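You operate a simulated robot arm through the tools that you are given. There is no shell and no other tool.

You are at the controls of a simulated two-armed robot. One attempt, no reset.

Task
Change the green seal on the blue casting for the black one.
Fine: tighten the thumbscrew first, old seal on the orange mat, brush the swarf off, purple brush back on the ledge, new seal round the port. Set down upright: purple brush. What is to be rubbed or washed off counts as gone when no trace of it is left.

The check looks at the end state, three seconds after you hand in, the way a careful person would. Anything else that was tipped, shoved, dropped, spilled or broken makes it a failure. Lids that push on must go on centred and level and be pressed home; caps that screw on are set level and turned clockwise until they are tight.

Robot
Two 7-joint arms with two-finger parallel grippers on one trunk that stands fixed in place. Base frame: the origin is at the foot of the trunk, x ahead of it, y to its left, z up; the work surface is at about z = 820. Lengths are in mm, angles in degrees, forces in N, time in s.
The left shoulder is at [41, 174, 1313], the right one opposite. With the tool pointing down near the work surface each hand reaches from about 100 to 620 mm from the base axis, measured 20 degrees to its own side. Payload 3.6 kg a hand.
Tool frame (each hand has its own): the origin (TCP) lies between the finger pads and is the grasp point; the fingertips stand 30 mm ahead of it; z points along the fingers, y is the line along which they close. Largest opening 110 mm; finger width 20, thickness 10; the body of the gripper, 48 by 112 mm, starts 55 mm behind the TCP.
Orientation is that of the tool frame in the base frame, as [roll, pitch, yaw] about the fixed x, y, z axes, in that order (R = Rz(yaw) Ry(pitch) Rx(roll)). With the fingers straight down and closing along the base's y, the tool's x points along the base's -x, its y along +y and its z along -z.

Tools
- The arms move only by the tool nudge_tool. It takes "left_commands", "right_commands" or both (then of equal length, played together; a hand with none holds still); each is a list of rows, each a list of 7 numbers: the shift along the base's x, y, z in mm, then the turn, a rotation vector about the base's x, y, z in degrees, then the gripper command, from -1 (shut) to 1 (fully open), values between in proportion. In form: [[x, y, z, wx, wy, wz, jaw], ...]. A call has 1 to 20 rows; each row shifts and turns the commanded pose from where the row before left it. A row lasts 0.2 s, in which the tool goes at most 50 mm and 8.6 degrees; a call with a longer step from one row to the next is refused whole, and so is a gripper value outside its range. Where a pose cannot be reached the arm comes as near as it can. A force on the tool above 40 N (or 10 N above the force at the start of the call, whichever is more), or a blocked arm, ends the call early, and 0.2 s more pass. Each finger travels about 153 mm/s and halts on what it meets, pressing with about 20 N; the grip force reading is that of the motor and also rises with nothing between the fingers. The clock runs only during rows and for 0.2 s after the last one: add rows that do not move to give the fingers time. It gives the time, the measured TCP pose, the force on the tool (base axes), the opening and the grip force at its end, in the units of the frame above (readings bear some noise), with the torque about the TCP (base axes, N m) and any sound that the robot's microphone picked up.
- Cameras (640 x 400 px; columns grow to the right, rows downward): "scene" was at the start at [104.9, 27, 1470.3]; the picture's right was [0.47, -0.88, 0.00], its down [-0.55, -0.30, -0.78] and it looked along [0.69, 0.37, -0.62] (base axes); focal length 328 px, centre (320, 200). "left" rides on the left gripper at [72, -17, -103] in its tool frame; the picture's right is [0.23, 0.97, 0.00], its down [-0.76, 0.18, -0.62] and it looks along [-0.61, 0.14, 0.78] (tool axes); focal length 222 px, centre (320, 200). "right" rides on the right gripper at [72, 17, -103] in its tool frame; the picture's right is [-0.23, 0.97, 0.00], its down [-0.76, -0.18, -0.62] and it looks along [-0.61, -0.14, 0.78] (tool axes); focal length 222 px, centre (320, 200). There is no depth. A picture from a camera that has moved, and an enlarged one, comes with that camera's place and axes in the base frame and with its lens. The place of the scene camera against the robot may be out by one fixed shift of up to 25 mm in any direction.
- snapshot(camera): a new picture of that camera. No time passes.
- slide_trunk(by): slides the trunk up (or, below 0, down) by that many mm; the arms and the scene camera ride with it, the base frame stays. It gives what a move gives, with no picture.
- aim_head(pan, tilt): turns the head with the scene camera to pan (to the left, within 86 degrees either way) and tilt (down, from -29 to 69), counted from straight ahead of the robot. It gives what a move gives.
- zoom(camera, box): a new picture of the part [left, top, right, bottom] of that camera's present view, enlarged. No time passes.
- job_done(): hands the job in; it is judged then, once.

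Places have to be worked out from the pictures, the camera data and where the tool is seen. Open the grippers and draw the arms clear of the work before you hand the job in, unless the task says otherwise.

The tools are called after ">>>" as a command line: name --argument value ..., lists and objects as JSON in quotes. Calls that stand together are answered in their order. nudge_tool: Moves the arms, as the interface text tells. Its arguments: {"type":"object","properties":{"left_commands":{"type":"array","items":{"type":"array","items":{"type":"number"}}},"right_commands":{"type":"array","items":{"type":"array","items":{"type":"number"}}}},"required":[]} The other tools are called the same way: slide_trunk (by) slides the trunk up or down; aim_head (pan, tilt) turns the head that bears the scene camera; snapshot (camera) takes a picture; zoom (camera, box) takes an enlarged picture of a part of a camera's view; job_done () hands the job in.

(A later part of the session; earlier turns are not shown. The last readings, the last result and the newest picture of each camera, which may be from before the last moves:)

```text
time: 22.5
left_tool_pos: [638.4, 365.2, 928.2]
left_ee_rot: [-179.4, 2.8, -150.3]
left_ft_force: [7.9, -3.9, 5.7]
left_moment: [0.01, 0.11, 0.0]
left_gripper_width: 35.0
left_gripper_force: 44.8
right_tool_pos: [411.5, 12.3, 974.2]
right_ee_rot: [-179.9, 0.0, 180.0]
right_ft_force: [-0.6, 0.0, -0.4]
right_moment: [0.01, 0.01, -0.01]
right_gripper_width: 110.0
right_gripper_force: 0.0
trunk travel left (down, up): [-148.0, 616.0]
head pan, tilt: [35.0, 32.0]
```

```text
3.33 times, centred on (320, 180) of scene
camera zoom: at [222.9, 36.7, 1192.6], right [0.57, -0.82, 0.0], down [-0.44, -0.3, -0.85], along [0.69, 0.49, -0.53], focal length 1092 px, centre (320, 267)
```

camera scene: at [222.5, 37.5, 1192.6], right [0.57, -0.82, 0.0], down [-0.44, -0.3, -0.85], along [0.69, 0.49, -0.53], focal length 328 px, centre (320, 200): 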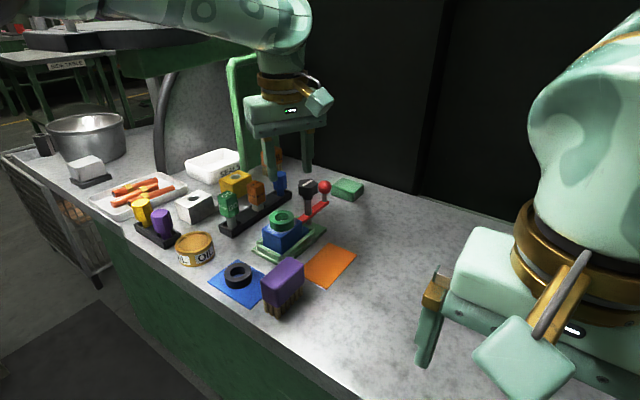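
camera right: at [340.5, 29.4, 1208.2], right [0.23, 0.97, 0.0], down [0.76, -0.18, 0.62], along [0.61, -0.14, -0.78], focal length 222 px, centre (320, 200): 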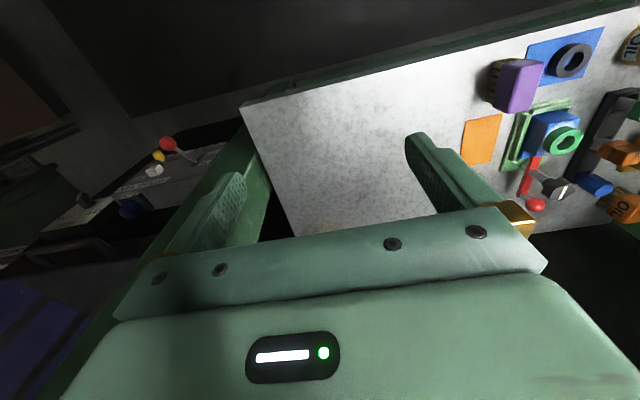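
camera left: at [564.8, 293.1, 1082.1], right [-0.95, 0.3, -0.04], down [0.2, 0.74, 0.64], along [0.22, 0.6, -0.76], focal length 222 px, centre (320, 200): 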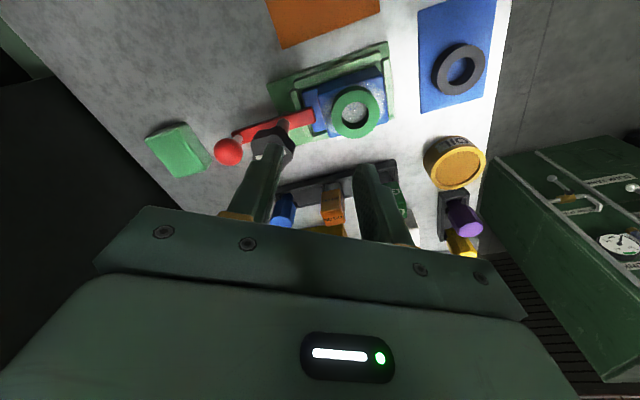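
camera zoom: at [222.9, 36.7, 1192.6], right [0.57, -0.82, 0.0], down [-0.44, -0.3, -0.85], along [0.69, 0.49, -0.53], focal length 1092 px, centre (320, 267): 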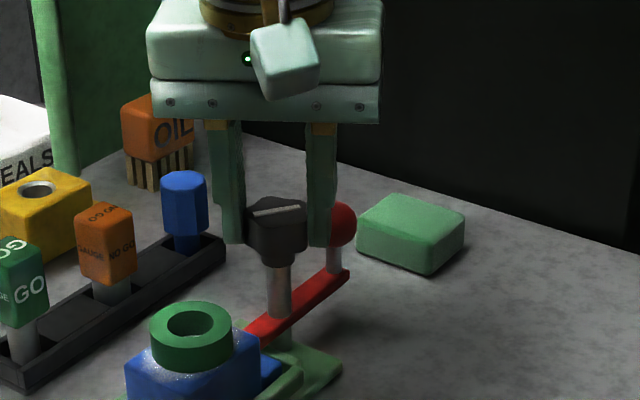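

The knob turns freely with the gripper (30° so far, no torque). I continue clockwise.

>>> nudge_tool --left_commands '[[0, 0, 0, 0.42, 0.14, -8.49, -0.5], [0, 0, 0, 0.42, 0.14, -8.49, -0.5], [0, 0, 0, 0.42, 0.14, -8.49, -0.5], [0, 0, 0, 0.42, 0.14, -8.49, -0.5], [0, 0, 0, 0, 0, 0, -0.5]]'

>>> zoom --camera "left" --box '[200, 80, 440, 230]'

```text
time: 23.7
left_tool_pos: [637.2, 364.0, 927.2]
left_ee_rot: [179.0, 2.6, 175.5]
left_ft_force: [12.0, -0.8, 12.1]
left_moment: [-1.15, -0.31, 0.0]
left_gripper_width: 34.6
left_gripper_force: 44.8
right_tool_pos: [411.6, 12.0, 974.4]
right_ee_rot: [-180.0, 0.0, -179.9]
right_ft_force: [0.0, -0.1, -0.2]
right_moment: [-0.05, 0.02, -0.01]
right_gripper_width: 109.9
right_gripper_force: 0.0
trunk travel left (down, up): [-148.0, 616.0]
head pan, tilt: [35.0, 32.0]
```

```text
2.67 times, centred on (320, 155) of left
camera zoom: at [558.4, 352.3, 1027.9], right [-0.15, 0.99, 0.01], down [0.74, 0.11, 0.66], along [0.65, 0.11, -0.75], focal length 592 px, centre (320, 320)
```

zoom: 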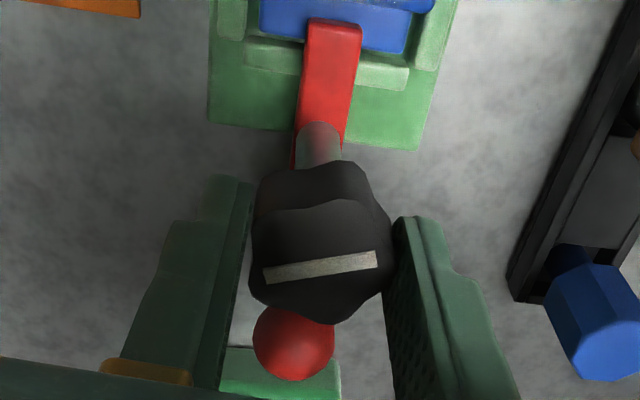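

64° turned, but bending load is building because of the tool tilt. I release, straighten the tool to true vertical, and rotate back for the next stroke.

>>> nudge_tool --left_commands '[[0, 0, 0, 0, 0, 0, -0.3], [0, 0, 0, 0, 0, 0, -0.12], [0, 0, 0, 0, 0, 0, -0.12], [0, 0, 0, 0, 0, 0, -0.12]]'

>>> zoom --camera "left" --box '[200, 80, 440, 230]'

>>> zoom --camera "scene" --box '[250, 120, 390, 240]'

```text
time: 24.7
left_tool_pos: [636.3, 365.5, 926.3]
left_ee_rot: [178.8, 2.5, 175.7]
left_ft_force: [-0.3, 0.3, -0.6]
left_moment: [0.01, 0.0, 0.0]
left_gripper_width: 48.0
left_gripper_force: 0.0
right_tool_pos: [411.5, 12.6, 973.6]
right_ee_rot: [-180.0, -0.1, -179.9]
right_ft_force: [0.5, 0.4, -0.3]
right_moment: [0.03, -0.01, 0.03]
right_gripper_width: 110.4
right_gripper_force: 0.1
trunk travel left (down, up): [-148.0, 616.0]
head pan, tilt: [35.0, 32.0]
```

```text
2.67 times, centred on (320, 155) of left
camera zoom: at [558.1, 352.9, 1027.2], right [-0.15, 0.99, 0.01], down [0.74, 0.11, 0.66], along [0.65, 0.11, -0.75], focal length 592 px, centre (320, 320)
```

zoom: 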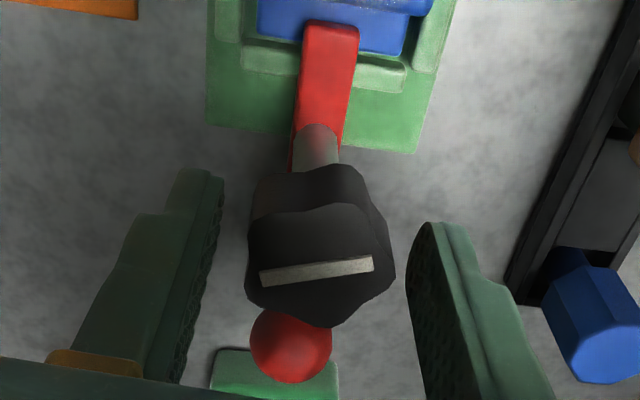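

```text
3.33 times, centred on (320, 180) of scene
camera zoom: at [222.5, 37.5, 1192.6], right [0.57, -0.82, 0.0], down [-0.43, -0.3, -0.85], along [0.69, 0.49, -0.53], focal length 1092 px, centre (320, 267)
```

zoom: 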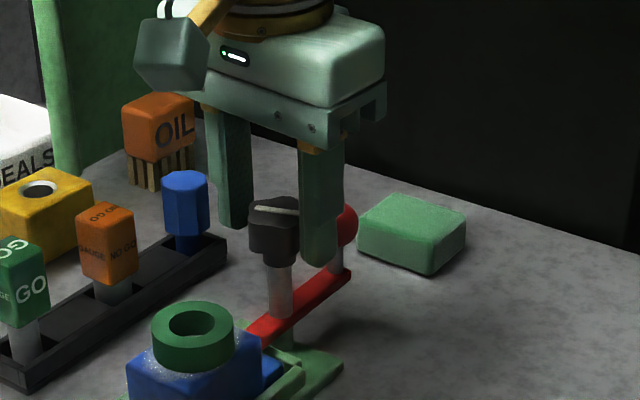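

The knob turned with no height change. I straighten the tool and rotate back counterclockwise 100° around the knob with the jaws open.

>>> nudge_tool --left_commands '[[1, 0, 0, -0.45, 1.42, 0, -0.12], [1, 0, 0, -0.45, 1.43, 0, -0.12], [0, 0, 0, 0, 0, 8.4, -0.12], [0, 0, 0, 0, 0, 8.4, -0.12], [0, 0, 0, 0, 0, 8.4, -0.12], [0, 0, 0, 0, 0, 8.4, -0.12], [0, 0, 0, 0, 0, 8.4, -0.12], [0, 0, 0, 0, 0, 8.4, -0.12], [0, 0, 0, 0, 0, 8.4, -0.12], [0, 0, 0, 0, 0, 8.4, -0.12], [0, 0, 0, 0, 0, 8.4, -0.12], [0, 0, 0, 0, 0, 8.4, -0.12], [0, 0, 0, 0, 0, 8.4, -0.12], [0, 0, 0, 0, 0, 8.4, -0.12], [0, 0, 0, 0, 0, 0, -0.12]]'

>>> zoom --camera "left" --box '[200, 80, 440, 230]'

>>> snapshot --camera "scene"

```text
time: 27.9
left_tool_pos: [638.8, 366.7, 927.0]
left_ee_rot: [-180.0, -0.1, -83.4]
left_ft_force: [0.1, 0.6, 0.1]
left_moment: [0.0, 0.01, 0.01]
left_gripper_width: 48.4
left_gripper_force: 0.0
right_tool_pos: [411.3, 12.3, 973.6]
right_ee_rot: [179.9, -0.1, -180.0]
right_ft_force: [0.6, 0.1, 0.5]
right_moment: [-0.01, 0.0, -0.04]
right_gripper_width: 110.1
right_gripper_force: 0.1
trunk travel left (down, up): [-148.0, 616.0]
head pan, tilt: [35.0, 32.0]
```

```text
2.67 times, centred on (320, 155) of left
camera zoom: at [662.6, 297.1, 1031.0], right [-0.94, -0.34, 0.0], down [-0.26, 0.74, 0.62], along [-0.21, 0.58, -0.78], focal length 592 px, centre (320, 320)
```

zoom: 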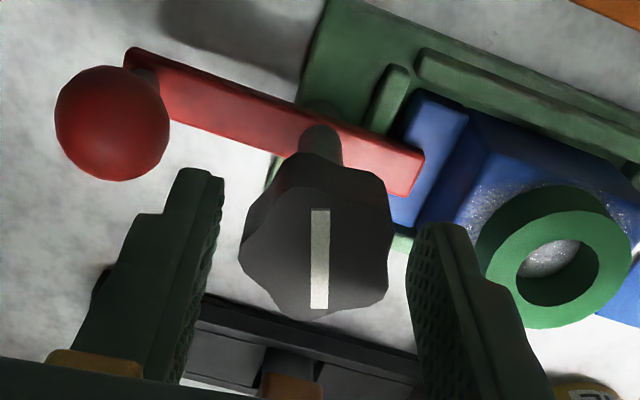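

```text
taken
camera scene: at [222.5, 37.5, 1192.6], right [0.57, -0.82, 0.0], down [-0.43, -0.3, -0.85], along [0.69, 0.49, -0.53], focal length 328 px, centre (320, 200)
```

scene: 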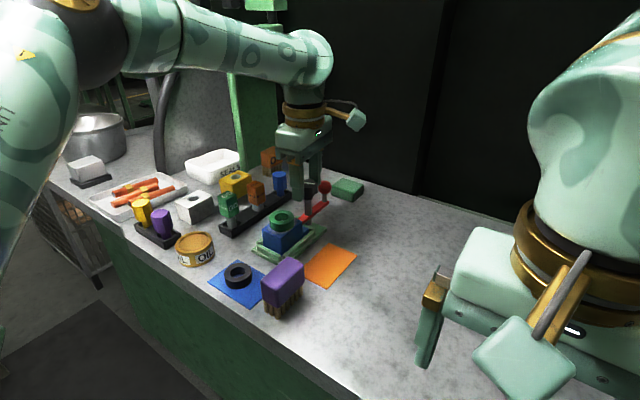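

Vertical now and centred. I grip and turn clockwise about the true vertical.

>>> nudge_tool --left_commands '[[0, -1, 0, 0, 0, 0, -0.12], [0, 0, 0, 0, 0, 0, -0.3], [0, 0, 0, 0, 0, 0, -0.45], [0, 0, 0, 0, 0, 0, -0.5], [0, 0, 0, 0, 0, 0, -0.5]]'

>>> nudge_tool --left_commands '[[0, 0, 0, 0, 0, -8.5, -0.5], [0, 0, 0, 0, 0, -8.5, -0.5], [0, 0, 0, 0, 0, -8.5, -0.5], [0, 0, 0, 0, 0, -8.5, -0.5], [0, 0, 0, 0, 0, -8.5, -0.5], [0, 0, 0, 0, 0, 0, -0.5]]'

>>> zoom --camera "left" --box '[200, 80, 440, 230]'

```text
time: 29.1
left_tool_pos: [639.5, 365.2, 926.9]
left_ee_rot: [180.0, -0.3, -83.5]
left_ft_force: [6.7, 1.1, 2.7]
left_moment: [0.01, -0.11, 0.02]
left_gripper_width: 35.1
left_gripper_force: 45.4
right_tool_pos: [411.1, 11.4, 973.7]
right_ee_rot: [-180.0, -0.1, -179.9]
right_ft_force: [-0.1, -1.0, 1.3]
right_moment: [0.02, 0.01, -0.01]
right_gripper_width: 110.1
right_gripper_force: 0.0
trunk travel left (down, up): [-148.0, 616.0]
head pan, tilt: [35.0, 32.0]
```

```text
time: 30.5
left_tool_pos: [638.6, 364.0, 927.8]
left_ee_rot: [180.0, -0.2, -126.2]
left_ft_force: [-7.2, -0.8, -0.6]
left_moment: [-0.33, 0.3, 0.49]
left_gripper_width: 35.3
left_gripper_force: 45.0
right_tool_pos: [410.3, 13.6, 973.8]
right_ee_rot: [180.0, 0.0, -180.0]
right_ft_force: [0.3, -0.4, -0.9]
right_moment: [0.05, 0.0, -0.02]
right_gripper_width: 110.2
right_gripper_force: 0.1
trunk travel left (down, up): [-148.0, 616.0]
head pan, tilt: [35.0, 32.0]
```

```text
2.67 times, centred on (320, 155) of left
camera zoom: at [608.1, 295.7, 1031.6], right [-0.92, 0.39, 0.0], down [0.31, 0.72, 0.62], along [0.24, 0.57, -0.79], focal length 592 px, centre (320, 320)
```

zoom: 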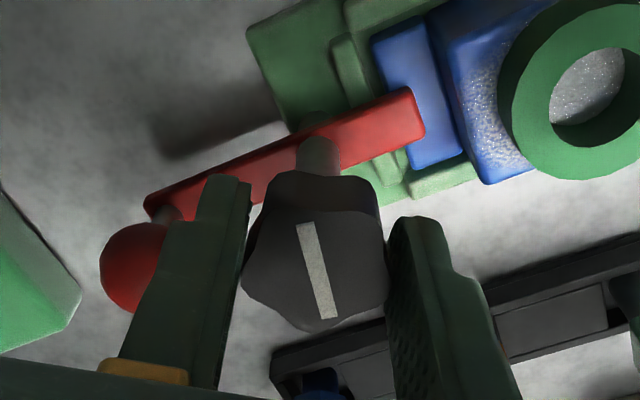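

Torque has risen to 0.49 N·m and the knob has begun slipping in the pads, so it is about tight. I turn a little more to confirm it is firmly seated.

>>> nudge_tool --left_commands '[[0, 0, 0, 0, 0, -6, -1], [0, 0, 0, 0, 0, -6, -1], [0, 0, 0, 0, 0, 0, -1]]'

>>> zoom --camera "left" --box '[200, 80, 440, 230]'

>>> zoom --camera "scene" --box '[250, 120, 390, 240]'

```text
time: 31.3
left_tool_pos: [638.4, 363.9, 927.3]
left_ee_rot: [-180.0, -0.2, -138.0]
left_ft_force: [0.2, 1.2, -0.5]
left_moment: [0.12, 0.02, 1.21]
left_gripper_width: 33.6
left_gripper_force: 44.8
right_tool_pos: [411.7, 12.5, 974.5]
right_ee_rot: [-180.0, 0.0, -180.0]
right_ft_force: [0.0, -0.7, 0.2]
right_moment: [0.01, -0.05, -0.03]
right_gripper_width: 110.1
right_gripper_force: 0.0
trunk travel left (down, up): [-148.0, 616.0]
head pan, tilt: [35.0, 32.0]
```

```text
2.67 times, centred on (320, 155) of left
camera zoom: at [595.6, 304.6, 1031.5], right [-0.82, 0.57, 0.0], down [0.45, 0.64, 0.62], along [0.35, 0.51, -0.78], focal length 592 px, centre (320, 320)
```

zoom: 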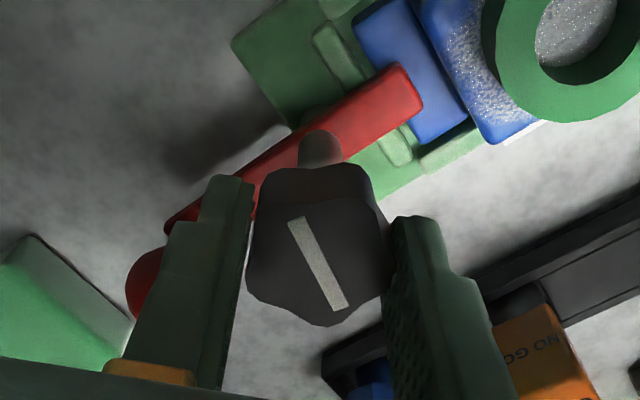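

```text
3.33 times, centred on (320, 180) of scene
camera zoom: at [222.5, 37.6, 1192.6], right [0.57, -0.82, 0.0], down [-0.43, -0.3, -0.85], along [0.69, 0.49, -0.53], focal length 1092 px, centre (320, 267)
```

zoom: 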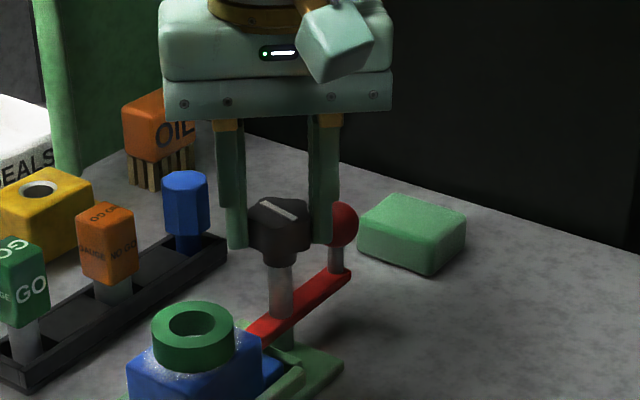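

Torque reached 1.2 N·m with the knob no longer turning: the thumbscrew is tight. I open, lift off, and look at it.

>>> nudge_tool --left_commands '[[0, 0, 0, 0, 0, 2, -0.5], [0, 0, 0, 0, 0, 0, -0.12], [0, 0, 0, 0, 0, 0, -0.12], [0, 0, 15, 0, 0, 0, -0.12], [0, 0, 25, 0, 0, 0, -0.12], [0, 0, 20, 0, 0, 0, -0.12], [0, 0, 0, 0, 0, 0, -0.12]]'

>>> snapshot --camera "left"

>>> zoom --camera "scene" --box '[230, 150, 370, 270]'

```text
time: 32.9
left_tool_pos: [638.2, 365.4, 985.7]
left_ee_rot: [-180.0, -0.1, -136.0]
left_ft_force: [0.4, -1.1, 0.6]
left_moment: [0.0, 0.0, 0.02]
left_gripper_width: 48.5
left_gripper_force: 0.0
right_tool_pos: [412.1, 12.0, 974.1]
right_ee_rot: [-180.0, -0.1, 180.0]
right_ft_force: [-0.3, -0.4, 0.0]
right_moment: [0.03, -0.01, 0.01]
right_gripper_width: 110.2
right_gripper_force: 0.1
trunk travel left (down, up): [-148.0, 616.0]
head pan, tilt: [35.0, 32.0]
```

```text
taken
camera left: at [597.2, 302.9, 1089.9], right [-0.84, 0.54, 0.0], down [0.43, 0.66, 0.62], along [0.34, 0.52, -0.78], focal length 222 px, centre (320, 200)
```

left: 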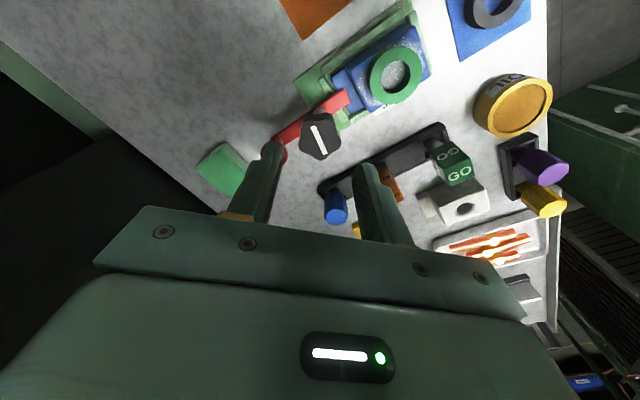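

```text
3.33 times, centred on (300, 210) of scene
camera zoom: at [222.6, 37.5, 1192.6], right [0.57, -0.82, 0.0], down [-0.43, -0.3, -0.85], along [0.69, 0.49, -0.53], focal length 1092 px, centre (387, 167)
```

zoom: 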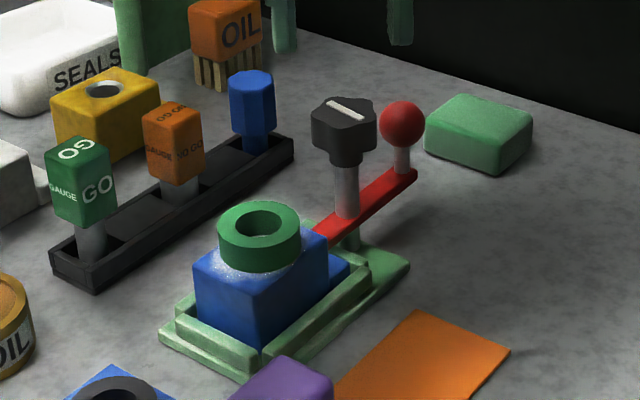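

The mark now points across, about a quarter turn tighter, and everything else is undisturbed. Next I move above the green seal with the tool square.

>>> nudge_tool --left_commands '[[-12, 0, 0, 0, 0, -8, 0], [-15, 0, 0, 0, 0, -8, 0.1], [-15, 0, 0, 0, 0, -8, 0.1], [-15, 0, 0, 0, 0, -8, 0.1], [-15, 0, 0, 0, 0, -8, 0.1], [0, 0, 0, 0, 0, -4, 0.1], [0, 0, 0, 0, 0, 0, 0.1]]'

>>> snapshot --camera "left"

>>> zoom --camera "left" --box '[240, 60, 400, 160]'

```text
time: 34.5
left_tool_pos: [565.7, 364.2, 986.9]
left_ee_rot: [-179.9, -0.1, 179.9]
left_ft_force: [-0.3, -0.1, -0.3]
left_moment: [0.03, -0.01, 0.0]
left_gripper_width: 60.2
left_gripper_force: 0.0
right_tool_pos: [410.5, 12.1, 972.9]
right_ee_rot: [-179.9, -0.1, -180.0]
right_ft_force: [0.6, -1.4, -0.7]
right_moment: [0.0, 0.0, 0.0]
right_gripper_width: 110.0
right_gripper_force: 0.1
trunk travel left (down, up): [-148.0, 616.0]
head pan, tilt: [35.0, 32.0]
```

```text
taken
camera left: at [493.3, 348.4, 1090.7], right [-0.23, 0.97, 0.0], down [0.76, 0.18, 0.62], along [0.6, 0.14, -0.78], focal length 222 px, centre (320, 200)
```

left: 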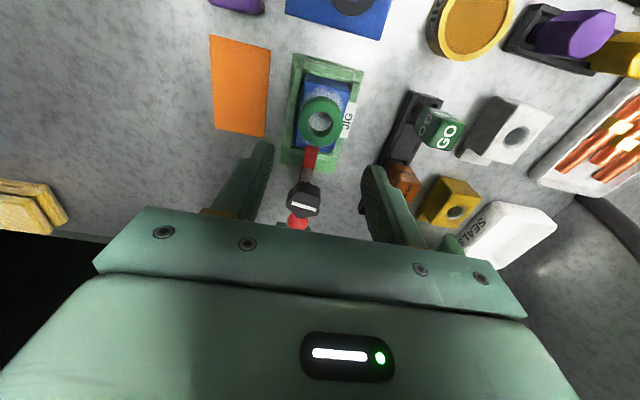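

```text
4.00 times, centred on (320, 110) of left
camera zoom: at [493.3, 348.4, 1090.7], right [-0.23, 0.97, 0.0], down [0.76, 0.18, 0.62], along [0.6, 0.14, -0.78], focal length 888 px, centre (320, 560)
```

zoom: 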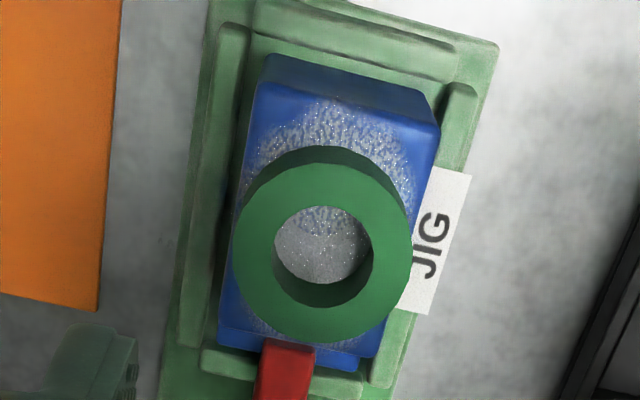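

Seal centre is (565, 365.4), top about 880. I lower the open jaws around it to TCP z≈905 and inspect.

>>> nudge_tool --left_commands '[[0, 0.8, -25, 0, 0, 0, 0.1], [0, 0, -25, 0, 0, 0, 0.1], [0, 0, -20, 0, 0, 0, 0.1], [0, 0, -11, 0, 0, 0, 0.1], [0, 0, 0, 0, 0, 0, 0.1]]'

>>> zoom --camera "left" --box '[200, 80, 440, 230]'

>>> zoom --camera "scene" --box '[240, 180, 340, 270]'

```text
time: 35.7
left_tool_pos: [566.0, 365.6, 904.8]
left_ee_rot: [-179.9, -0.2, -179.9]
left_ft_force: [0.2, -0.1, 0.4]
left_moment: [0.02, 0.02, -0.02]
left_gripper_width: 60.5
left_gripper_force: 0.0
right_tool_pos: [410.7, 12.6, 974.0]
right_ee_rot: [180.0, -0.1, 179.9]
right_ft_force: [0.8, 0.4, 1.0]
right_moment: [-0.02, -0.01, -0.01]
right_gripper_width: 109.9
right_gripper_force: 0.1
trunk travel left (down, up): [-148.0, 616.0]
head pan, tilt: [35.0, 32.0]
```

```text
2.67 times, centred on (320, 155) of left
camera zoom: at [493.3, 348.9, 1010.4], right [-0.23, 0.97, 0.0], down [0.76, 0.18, 0.62], along [0.6, 0.14, -0.78], focal length 592 px, centre (320, 320)
```

zoom: 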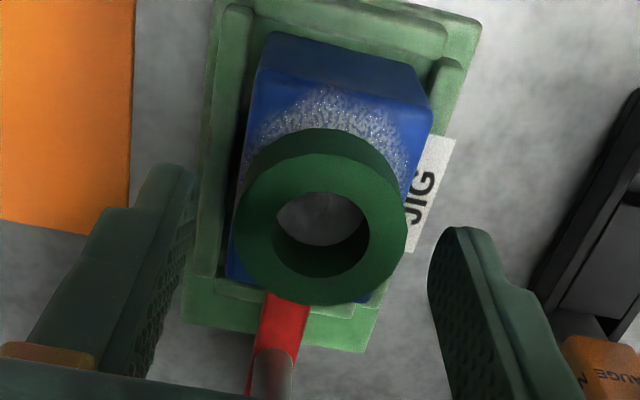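

```text
4.44 times, centred on (290, 225) of scene
camera zoom: at [222.4, 37.4, 1192.6], right [0.57, -0.82, 0.0], down [-0.43, -0.3, -0.85], along [0.69, 0.49, -0.53], focal length 1456 px, centre (453, 89)
```

zoom: 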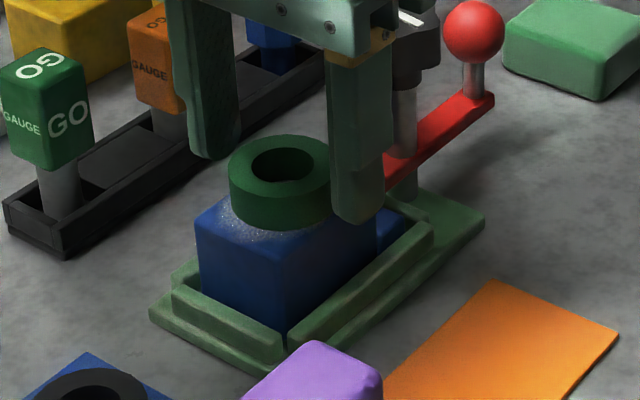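

The jaws straddle the seal evenly. I lower 5 mm more and close on it.

>>> nudge_tool --left_commands '[[-0.8, 0, -4, 0, 0, 0, 0.1], [0, 0, 0, 0, 0, 0, 0.1], [0, 0, 0, 0, 0, 0, -0.1], [0, 0, 0, 0, 0, 0, -0.25], [0, 0, 0, 0, 0, 0, -0.3], [0, 0, 0, 0, 0, 0, -0.3]]'

>>> zoom --camera "left" --box '[200, 80, 440, 230]'

>>> zoom --camera "scene" --box '[240, 180, 340, 270]'

```text
time: 37.1
left_tool_pos: [565.8, 366.4, 902.7]
left_ee_rot: [-180.0, -0.2, 180.0]
left_ft_force: [-0.3, 0.2, -0.8]
left_moment: [0.0, 0.01, 0.0]
left_gripper_width: 39.9
left_gripper_force: 20.2
right_tool_pos: [412.5, 13.0, 974.0]
right_ee_rot: [180.0, -0.1, -180.0]
right_ft_force: [-0.4, 0.3, -0.5]
right_moment: [-0.01, 0.0, 0.01]
right_gripper_width: 110.1
right_gripper_force: 0.3
trunk travel left (down, up): [-148.0, 616.0]
head pan, tilt: [35.0, 32.0]
```

```text
2.67 times, centred on (320, 155) of left
camera zoom: at [492.7, 348.9, 1006.4], right [-0.23, 0.97, 0.0], down [0.76, 0.18, 0.62], along [0.6, 0.14, -0.78], focal length 592 px, centre (320, 320)
```

zoom: 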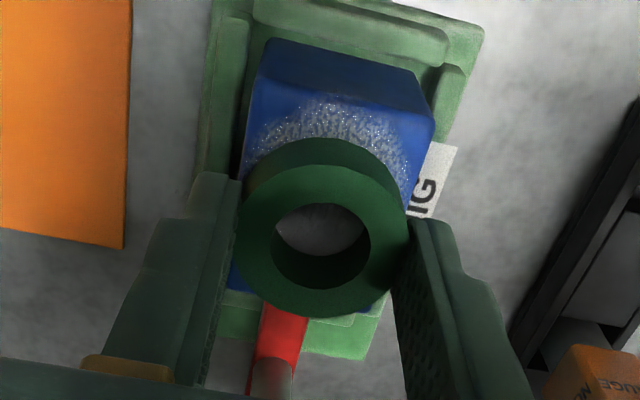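

```text
4.44 times, centred on (290, 225) of scene
camera zoom: at [222.4, 37.5, 1192.6], right [0.57, -0.82, 0.0], down [-0.43, -0.3, -0.85], along [0.69, 0.49, -0.53], focal length 1456 px, centre (453, 89)
```

zoom: 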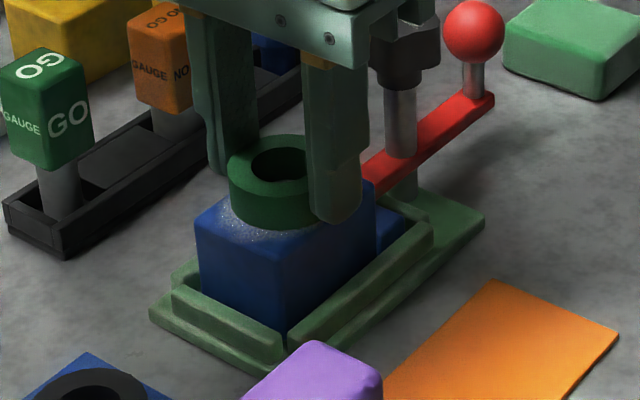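

The seal is gripped (39.9 mm). I lift it straight up and check.

>>> nudge_tool --left_commands '[[0, 0, 5, 0, 0, 0, -0.4], [0, 0, 10, 0, 0, 0, -0.4], [0, 0, 20, 0, 0, 0, -0.4], [0, 0, 25, 0, 0, 0, -0.4], [0, 0, 0, 0, 0, 0, -0.4]]'

>>> zoom --camera "left" --box '[200, 50, 440, 200]'

>>> zoom --camera "scene" --box '[230, 160, 370, 280]'

```text
time: 38.3
left_tool_pos: [564.8, 364.3, 964.0]
left_ee_rot: [-179.8, -0.3, -180.0]
left_ft_force: [0.5, 0.6, 0.8]
left_moment: [-0.01, 0.01, 0.03]
left_gripper_width: 38.8
left_gripper_force: 20.1
right_tool_pos: [410.3, 11.6, 974.1]
right_ee_rot: [180.0, -0.1, 180.0]
right_ft_force: [0.1, -0.6, 0.0]
right_moment: [0.0, 0.0, 0.0]
right_gripper_width: 110.2
right_gripper_force: 0.1
trunk travel left (down, up): [-148.0, 616.0]
head pan, tilt: [35.0, 32.0]
```

```text
2.67 times, centred on (320, 125) of left
camera zoom: at [492.4, 348.6, 1066.9], right [-0.23, 0.97, 0.0], down [0.76, 0.18, 0.62], along [0.6, 0.14, -0.79], focal length 592 px, centre (320, 400)
```

zoom: 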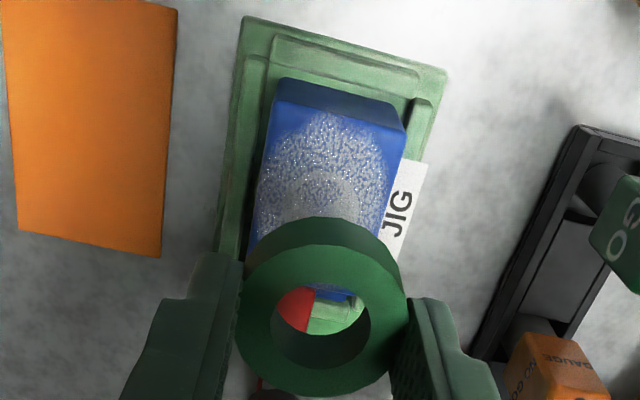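

```text
3.33 times, centred on (300, 220) of scene
camera zoom: at [222.6, 37.6, 1192.5], right [0.57, -0.82, 0.0], down [-0.43, -0.3, -0.85], along [0.69, 0.49, -0.53], focal length 1092 px, centre (387, 133)
```

zoom: 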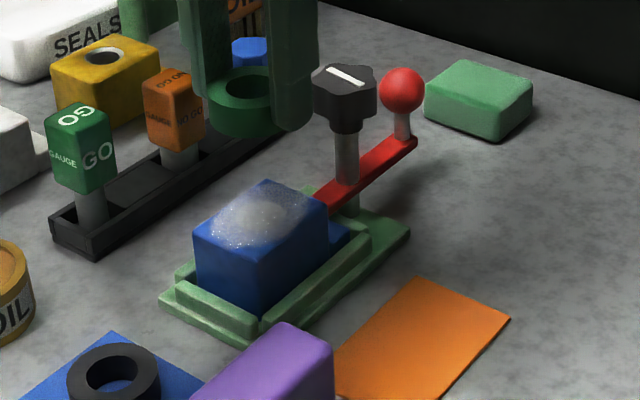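

Seal removed; swarf covers the casting top. The orange mat spans about x 523–618, y 246–305, so I carry the seal over its centre (570, 275) and lower most of the way.

>>> nudge_tool --left_commands '[[2, -30, 0, 0, 0, 0, -0.4], [2, -30, 0, 0, 0, 0, -0.4], [1, -29, 0, 0, 0, 0, -0.4], [0, 0, -30, 0, 0, 0, -0.4], [0, 0, -30, 0, 0, 0, -0.4], [0, 0, -20, 0, 0, 0, -0.4], [0, 0, 0, 0, 0, 0, -0.4]]'

>>> zoom --camera "left" --box '[200, 50, 440, 200]'

>>> zoom --camera "scene" --box '[250, 190, 390, 310]'

```text
time: 39.9
left_tool_pos: [571.1, 274.7, 883.0]
left_ee_rot: [-179.9, -0.2, -180.0]
left_ft_force: [-0.5, 0.5, -0.8]
left_moment: [-0.03, 0.0, 0.04]
left_gripper_width: 38.9
left_gripper_force: 20.2
right_tool_pos: [410.0, 11.6, 975.2]
right_ee_rot: [-180.0, -0.1, 180.0]
right_ft_force: [-0.1, -1.7, 0.4]
right_moment: [0.0, 0.0, 0.01]
right_gripper_width: 110.0
right_gripper_force: 0.1
trunk travel left (down, up): [-148.0, 616.0]
head pan, tilt: [35.0, 32.0]
```

```text
2.67 times, centred on (320, 125) of left
camera zoom: at [497.4, 258.2, 986.4], right [-0.23, 0.97, 0.0], down [0.76, 0.18, 0.62], along [0.6, 0.14, -0.78], focal length 592 px, centre (320, 400)
```

zoom: 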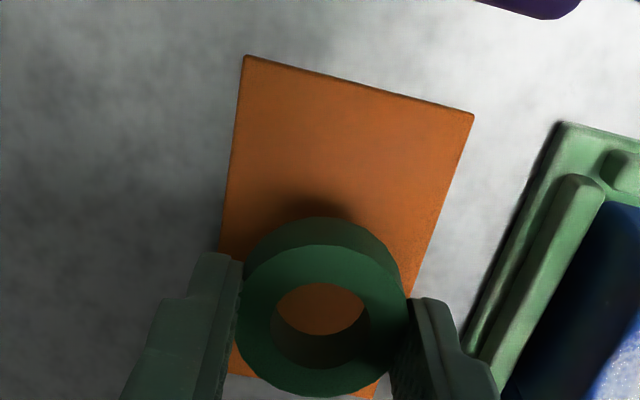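

```text
3.33 times, centred on (320, 250) of scene
camera zoom: at [222.3, 37.4, 1192.7], right [0.57, -0.82, 0.0], down [-0.43, -0.3, -0.85], along [0.69, 0.49, -0.53], focal length 1092 px, centre (320, 33)
```

zoom: 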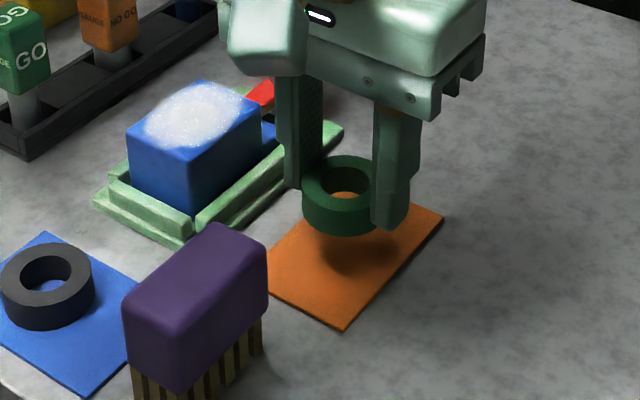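

Well centred over the mat. I lower to just above contact.

>>> nudge_tool --left_commands '[[0, 0.5, -12, 0, 0, 0, -0.4], [0, 0, -10, 0, 0, 0, -0.4], [0, 0, 0, 0, 0, 0, -0.4]]'

>>> zoom --camera "scene" --box '[290, 210, 390, 290]'

```text
time: 40.7
left_tool_pos: [569.6, 275.4, 858.7]
left_ee_rot: [180.0, -0.2, 180.0]
left_ft_force: [0.5, 0.2, -1.5]
left_moment: [0.02, -0.01, 0.01]
left_gripper_width: 39.0
left_gripper_force: 20.1
right_tool_pos: [412.1, 13.2, 973.8]
right_ee_rot: [-180.0, -0.1, -179.9]
right_ft_force: [-0.5, -0.1, -0.1]
right_moment: [0.01, 0.0, -0.01]
right_gripper_width: 110.1
right_gripper_force: 0.0
trunk travel left (down, up): [-148.0, 616.0]
head pan, tilt: [35.0, 32.0]
```

```text
5.00 times, centred on (340, 250) of scene
camera zoom: at [222.3, 37.4, 1192.6], right [0.57, -0.82, 0.0], down [-0.43, -0.3, -0.85], along [0.69, 0.49, -0.53], focal length 1638 px, centre (220, -50)
```

zoom: 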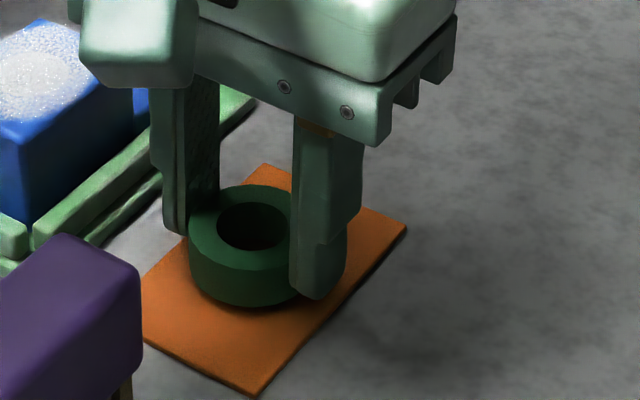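

The seal is within a couple of millimetres of the mat. I step down slowly, watching force.

>>> nudge_tool --left_commands '[[0, 0, -1, 0, 0, 0, -0.4], [0, 0, -1, 0, 0, 0, -0.4], [0, 0, 0, 0, 0, 0, -0.4]]'

>>> nudge_tool --left_commands '[[0, 0, -1, 0, 0, 0, -0.4], [0, 0, 0, 0, 0, 0, -0.4]]'

>>> nudge_tool --left_commands '[[0, 0, -1, 0, 0, 0, -0.4], [0, 0, 0, 0, 0, 0, -0.4]]'

>>> zoom --camera "scene" --box '[290, 210, 390, 290]'

```text
time: 41.5
left_tool_pos: [570.6, 275.9, 857.1]
left_ee_rot: [180.0, -0.2, 180.0]
left_ft_force: [0.1, 0.8, -0.6]
left_moment: [-0.04, 0.02, 0.02]
left_gripper_width: 38.7
left_gripper_force: 19.3
right_tool_pos: [410.8, 11.9, 974.9]
right_ee_rot: [-179.9, 0.0, -180.0]
right_ft_force: [0.8, 0.3, -0.4]
right_moment: [0.0, -0.03, -0.02]
right_gripper_width: 110.0
right_gripper_force: 0.0
trunk travel left (down, up): [-148.0, 616.0]
head pan, tilt: [35.0, 32.0]
```

```text
time: 42.1
left_tool_pos: [569.4, 276.8, 855.9]
left_ee_rot: [-180.0, -0.2, 179.9]
left_ft_force: [-0.2, 0.3, -0.3]
left_moment: [0.01, -0.01, 0.0]
left_gripper_width: 38.9
left_gripper_force: 20.7
right_tool_pos: [411.7, 11.1, 974.1]
right_ee_rot: [-179.9, 0.0, 179.9]
right_ft_force: [0.3, -0.1, -0.5]
right_moment: [0.03, 0.0, -0.01]
right_gripper_width: 110.1
right_gripper_force: 0.1
trunk travel left (down, up): [-148.0, 616.0]
head pan, tilt: [35.0, 32.0]
```

```text
time: 42.7
left_tool_pos: [569.1, 276.7, 855.9]
left_ee_rot: [-179.9, -0.2, -180.0]
left_ft_force: [0.7, -0.7, -0.3]
left_moment: [0.02, 0.03, 0.01]
left_gripper_width: 39.2
left_gripper_force: 20.3
right_tool_pos: [410.9, 12.8, 975.1]
right_ee_rot: [-180.0, -0.1, -180.0]
right_ft_force: [-0.2, -0.1, 0.1]
right_moment: [-0.04, -0.02, 0.01]
right_gripper_width: 110.1
right_gripper_force: 0.0
trunk travel left (down, up): [-148.0, 616.0]
head pan, tilt: [35.0, 32.0]
```

```text
5.00 times, centred on (340, 250) of scene
camera zoom: at [222.4, 37.4, 1192.6], right [0.57, -0.82, 0.0], down [-0.43, -0.3, -0.85], along [0.69, 0.49, -0.53], focal length 1638 px, centre (220, -50)
```

zoom: 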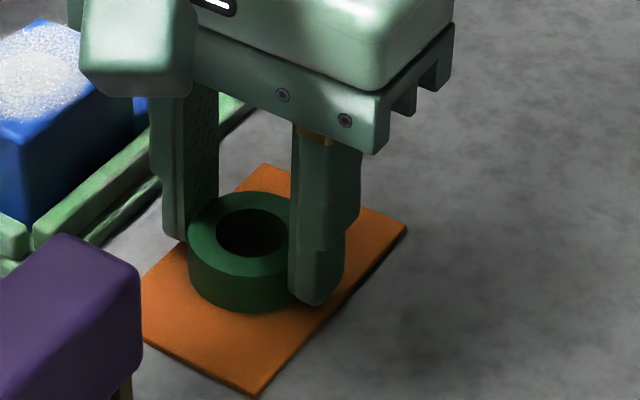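

No contact yet; continue down in 1 mm steps.

>>> nudge_tool --left_commands '[[0, 0, -1, 0, 0, 0, -0.4], [0, 0, 0, 0, 0, 0, -0.4]]'

>>> nudge_tool --left_commands '[[0, 0, -1, 0, 0, 0, -0.4], [0, 0, 0, 0, 0, 0, -0.4]]'

>>> zoom --camera "scene" --box '[290, 210, 390, 290]'

```text
time: 43.3
left_tool_pos: [570.3, 276.0, 855.4]
left_ee_rot: [180.0, -0.2, 180.0]
left_ft_force: [-0.1, 0.3, 0.6]
left_moment: [0.04, 0.01, 0.0]
left_gripper_width: 38.9
left_gripper_force: 20.1
right_tool_pos: [412.0, 13.5, 974.5]
right_ee_rot: [179.9, -0.1, -179.9]
right_ft_force: [-0.3, 0.7, 0.3]
right_moment: [0.03, 0.03, 0.03]
right_gripper_width: 110.0
right_gripper_force: 0.1
trunk travel left (down, up): [-148.0, 616.0]
head pan, tilt: [35.0, 32.0]
```

```text
time: 43.9
left_tool_pos: [571.3, 276.9, 856.1]
left_ee_rot: [180.0, -0.1, 180.0]
left_ft_force: [0.6, 1.5, 11.3]
left_moment: [0.06, 0.01, -0.02]
left_gripper_width: 38.7
left_gripper_force: 20.7
right_tool_pos: [411.5, 12.6, 975.4]
right_ee_rot: [180.0, 0.1, 179.9]
right_ft_force: [-0.4, 0.2, 0.4]
right_moment: [0.04, 0.0, -0.01]
right_gripper_width: 109.8
right_gripper_force: 0.1
trunk travel left (down, up): [-148.0, 616.0]
head pan, tilt: [35.0, 32.0]
```

```text
5.00 times, centred on (340, 250) of scene
camera zoom: at [221.5, 37.2, 1193.0], right [0.57, -0.82, 0.0], down [-0.43, -0.3, -0.85], along [0.69, 0.49, -0.53], focal length 1638 px, centre (220, -50)
```

zoom: 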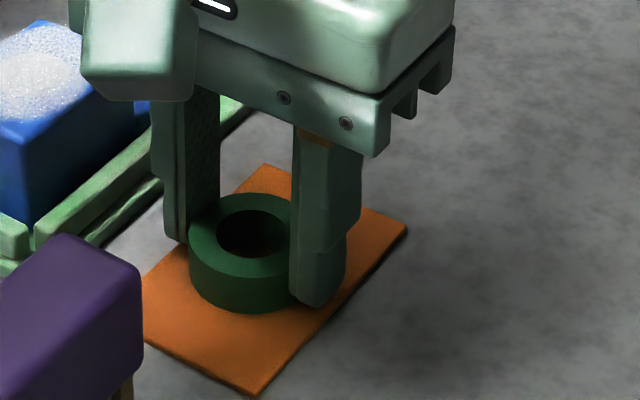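

Contact at 11 N: the seal is down on the mat. I release, back off straight up.

>>> nudge_tool --left_commands '[[0, 0, 0.7, 0, 0, 0, -0.4], [0, 0, 0, 0, 0, 0, -0.25], [0, 0, 0, 0, 0, 0, -0.1], [0, 0, 0, 0, 0, 0, -0.05], [0, 0, 15, 0, 0, 0, -0.05], [0, 0, 30, 0, 0, 0, -0.05], [0, 0, 40, 0, 0, 0, -0.05], [0, 0, 0, 0, 0, 0, -0.05]]'

>>> snapshot --camera "left"

>>> zoom --camera "scene" --box '[230, 180, 390, 310]'

```text
time: 45.7
left_tool_pos: [572.2, 275.1, 939.8]
left_ee_rot: [-179.9, -0.2, 180.0]
left_ft_force: [-0.5, -0.3, -0.6]
left_moment: [0.03, 0.02, 0.01]
left_gripper_width: 52.5
left_gripper_force: 0.1
right_tool_pos: [412.6, 13.4, 974.6]
right_ee_rot: [-179.8, -0.1, -180.0]
right_ft_force: [0.0, -0.3, -0.4]
right_moment: [-0.02, 0.02, -0.01]
right_gripper_width: 109.8
right_gripper_force: 0.1
trunk travel left (down, up): [-148.0, 616.0]
head pan, tilt: [35.0, 32.0]
```

```text
taken
camera left: at [498.7, 258.4, 1045.7], right [-0.23, 0.97, 0.0], down [0.76, 0.18, 0.62], along [0.6, 0.14, -0.78], focal length 222 px, centre (320, 200)
```

left: 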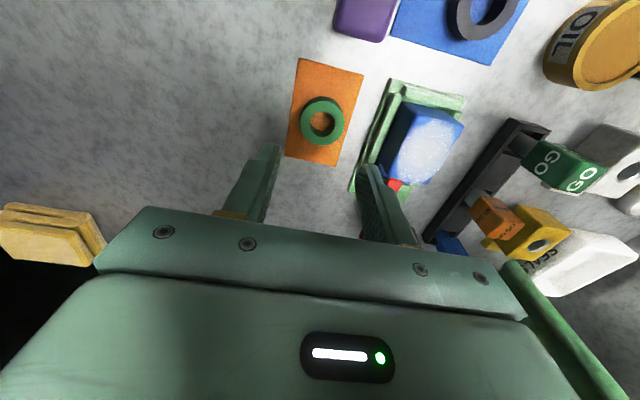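

```text
3.08 times, centred on (310, 245) of scene
camera zoom: at [222.8, 37.5, 1192.5], right [0.57, -0.82, 0.0], down [-0.43, -0.3, -0.85], along [0.69, 0.49, -0.53], focal length 1008 px, centre (351, 62)
```

zoom: 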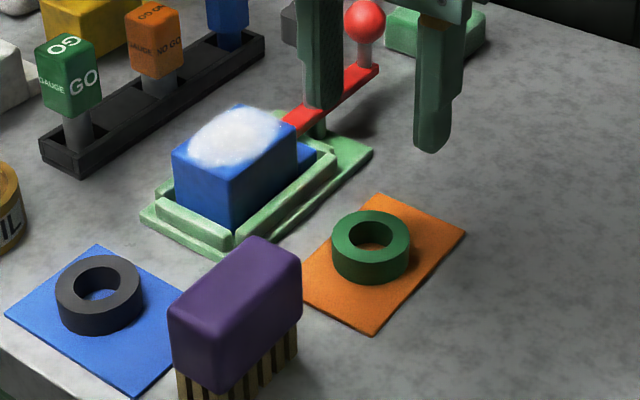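

The green seal lies flat on the orange mat. Now I move over the purple brush to measure it.

>>> nudge_tool --left_commands '[[0, 0, 40, 0, 0, 0, 0.1], [-30, 3, 30, 0, 0, 0, 0.3], [-40, 5, 0, 0, 0, 0, 0.3], [-45, 5, 0, 0, 0, 0, 0.3], [0, 0, 0, 0, 0, 0, 0.3]]'

>>> snapshot --camera "left"

>>> zoom --camera "left" --box '[220, 60, 420, 185]'

>>> zoom --camera "scene" --box '[220, 230, 340, 330]'

```text
time: 46.9
left_tool_pos: [456.3, 290.4, 1009.6]
left_ee_rot: [-179.8, -0.2, -180.0]
left_ft_force: [-0.5, -0.4, 0.7]
left_moment: [-0.01, 0.03, 0.02]
left_gripper_width: 71.4
left_gripper_force: 0.0
right_tool_pos: [411.9, 11.3, 973.2]
right_ee_rot: [180.0, -0.1, -180.0]
right_ft_force: [-0.1, 0.4, -0.5]
right_moment: [0.02, -0.01, 0.02]
right_gripper_width: 110.0
right_gripper_force: 0.0
trunk travel left (down, up): [-148.0, 616.0]
head pan, tilt: [35.0, 32.0]
```

```text
taken
camera left: at [382.9, 274.5, 1113.6], right [-0.23, 0.97, 0.0], down [0.77, 0.18, 0.62], along [0.6, 0.14, -0.79], focal length 222 px, centre (320, 200)
```

left: 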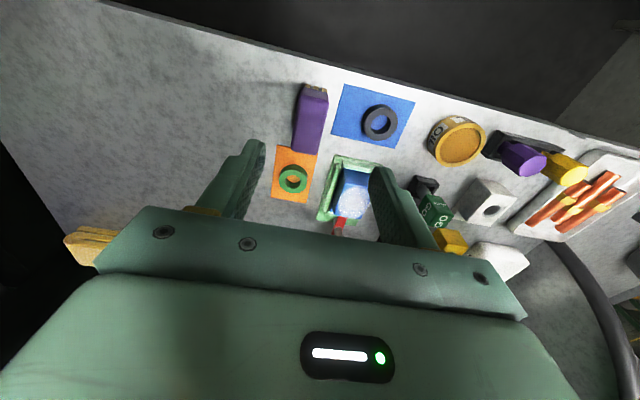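

```text
3.20 times, centred on (320, 122) of left
camera zoom: at [382.9, 274.5, 1113.6], right [-0.23, 0.97, 0.0], down [0.77, 0.18, 0.62], along [0.6, 0.14, -0.79], focal length 711 px, centre (320, 448)
```

zoom: 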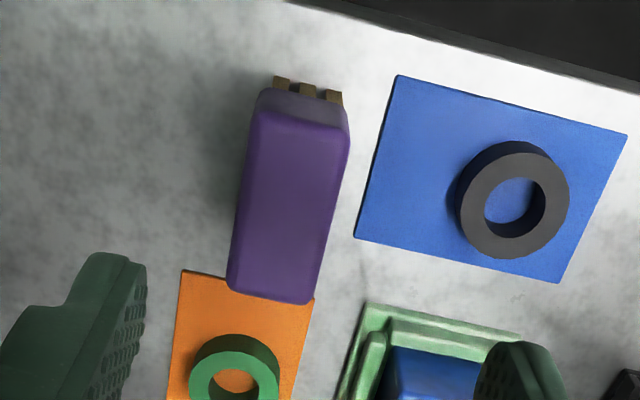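

```text
4.00 times, centred on (280, 280) of scene
camera zoom: at [223.2, 37.4, 1192.4], right [0.57, -0.82, 0.0], down [-0.44, -0.3, -0.85], along [0.69, 0.49, -0.53], focal length 1310 px, centre (480, -120)
```

zoom: 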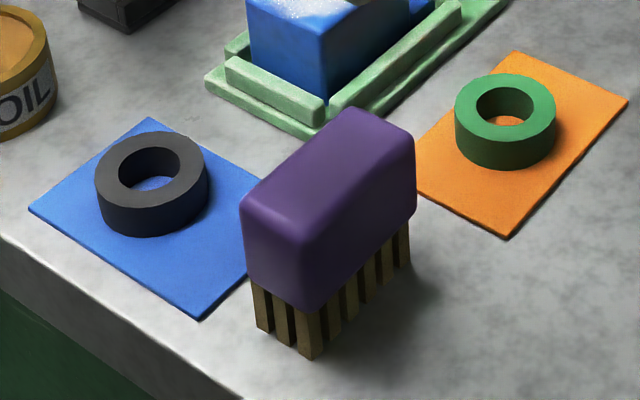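

The brush is aligned with x: about x 439–499, y 268–297, top z≈879. I centre over it at (469, 282) and come down partway.

>>> nudge_tool --left_commands '[[12.5, -8, -20, 0, 0, 0, 0.1], [0, 0, -35, 0, 0, 0, 0.1], [0, 0, -30, 0, 0, 0, 0.1], [0, 0, 0, 0, 0, 0, 0.1]]'

>>> zoom --camera "left" --box '[200, 60, 440, 210]'

>>> zoom --camera "scene" --box '[220, 210, 350, 330]'

```text
time: 47.9
left_tool_pos: [467.3, 280.1, 925.0]
left_ee_rot: [-179.9, -0.2, -180.0]
left_ft_force: [0.6, 0.1, -0.7]
left_moment: [-0.01, 0.01, 0.01]
left_gripper_width: 60.4
left_gripper_force: 0.1
right_tool_pos: [409.8, 12.2, 974.2]
right_ee_rot: [180.0, 0.0, -179.9]
right_ft_force: [0.9, 0.0, 0.5]
right_moment: [-0.03, 0.02, -0.03]
right_gripper_width: 110.0
right_gripper_force: 0.0
trunk travel left (down, up): [-148.0, 616.0]
head pan, tilt: [35.0, 32.0]
```

```text
2.67 times, centred on (320, 135) of left
camera zoom: at [394.4, 264.0, 1028.6], right [-0.23, 0.97, 0.0], down [0.76, 0.18, 0.62], along [0.6, 0.14, -0.78], focal length 592 px, centre (320, 373)
```

zoom: 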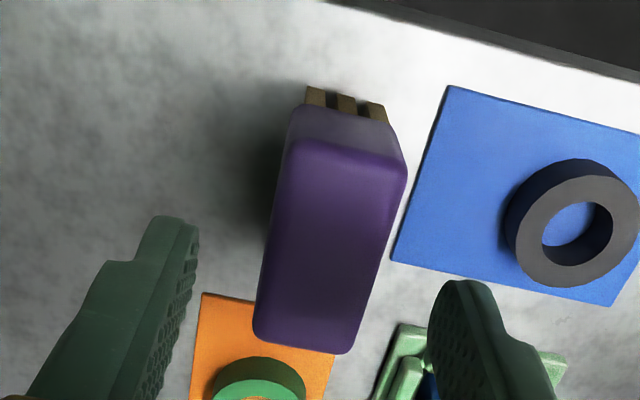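

```text
3.33 times, centred on (285, 270) of scene
camera zoom: at [222.0, 37.4, 1192.8], right [0.57, -0.82, 0.0], down [-0.43, -0.3, -0.85], along [0.69, 0.49, -0.53], focal length 1092 px, centre (437, -33)
```

zoom: 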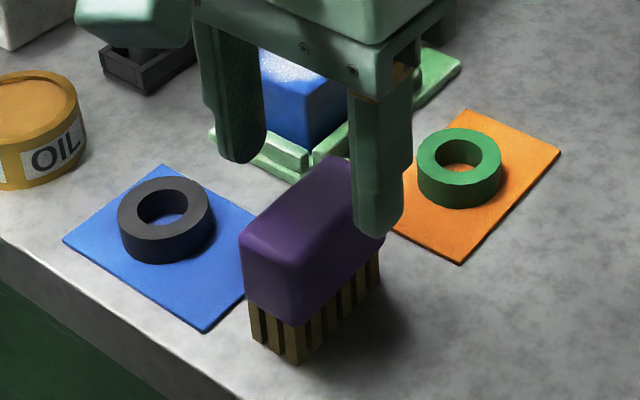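

Brush centre confirmed at (470, 282). I descend around the purple block and close.

>>> nudge_tool --left_commands '[[1, 1, -18, 0, 0, 0, 0.1], [0.5, 0, -18, 0, 0, 0, 0.1], [0, 0, -11, 0, 0, 0, 0.1], [0, 0, 0, 0, 0, 0, 0.1], [0, 0, 0, 0, 0, 0, -0.2], [0, 0, 0, 0, 0, 0, -0.4], [0, 0, 0, 0, 0, 0, -0.6], [0, 0, 0, 0, 0, 0, -0.6], [0, 0, 0, 0, 0, 0, -0.6]]'

>>> zoom --camera "left" --box '[200, 60, 440, 210]'

>>> zoom --camera "scene" --box '[220, 210, 350, 330]'

```text
time: 49.9
left_tool_pos: [468.8, 282.2, 879.3]
left_ee_rot: [180.0, -0.1, -180.0]
left_ft_force: [-0.8, -0.9, 0.1]
left_moment: [-0.03, 0.0, -0.02]
left_gripper_width: 31.7
left_gripper_force: 19.8
right_tool_pos: [411.5, 11.6, 974.1]
right_ee_rot: [-180.0, -0.1, -180.0]
right_ft_force: [-0.9, 0.5, 0.0]
right_moment: [0.01, 0.04, -0.01]
right_gripper_width: 110.3
right_gripper_force: 0.1
trunk travel left (down, up): [-148.0, 616.0]
head pan, tilt: [35.0, 32.0]
```

```text
2.67 times, centred on (320, 135) of left
camera zoom: at [395.4, 265.7, 982.5], right [-0.23, 0.97, 0.0], down [0.76, 0.18, 0.62], along [0.6, 0.14, -0.78], focal length 592 px, centre (320, 373)
```

zoom: 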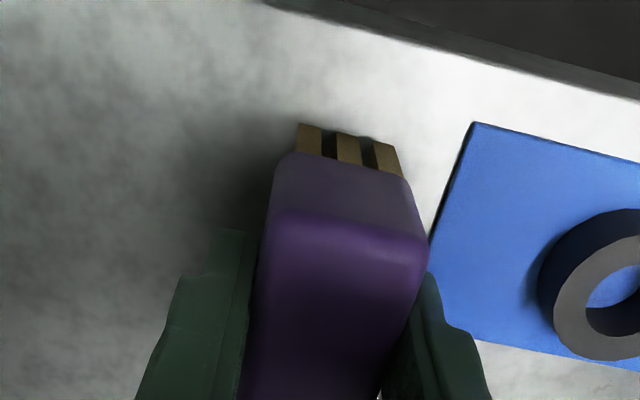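

```text
3.33 times, centred on (285, 270) of scene
camera zoom: at [222.4, 37.5, 1192.6], right [0.57, -0.82, 0.0], down [-0.43, -0.3, -0.85], along [0.69, 0.49, -0.53], focal length 1092 px, centre (437, -33)
```

zoom: 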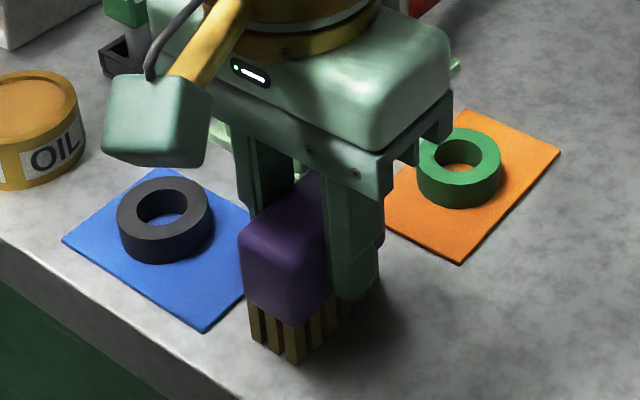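

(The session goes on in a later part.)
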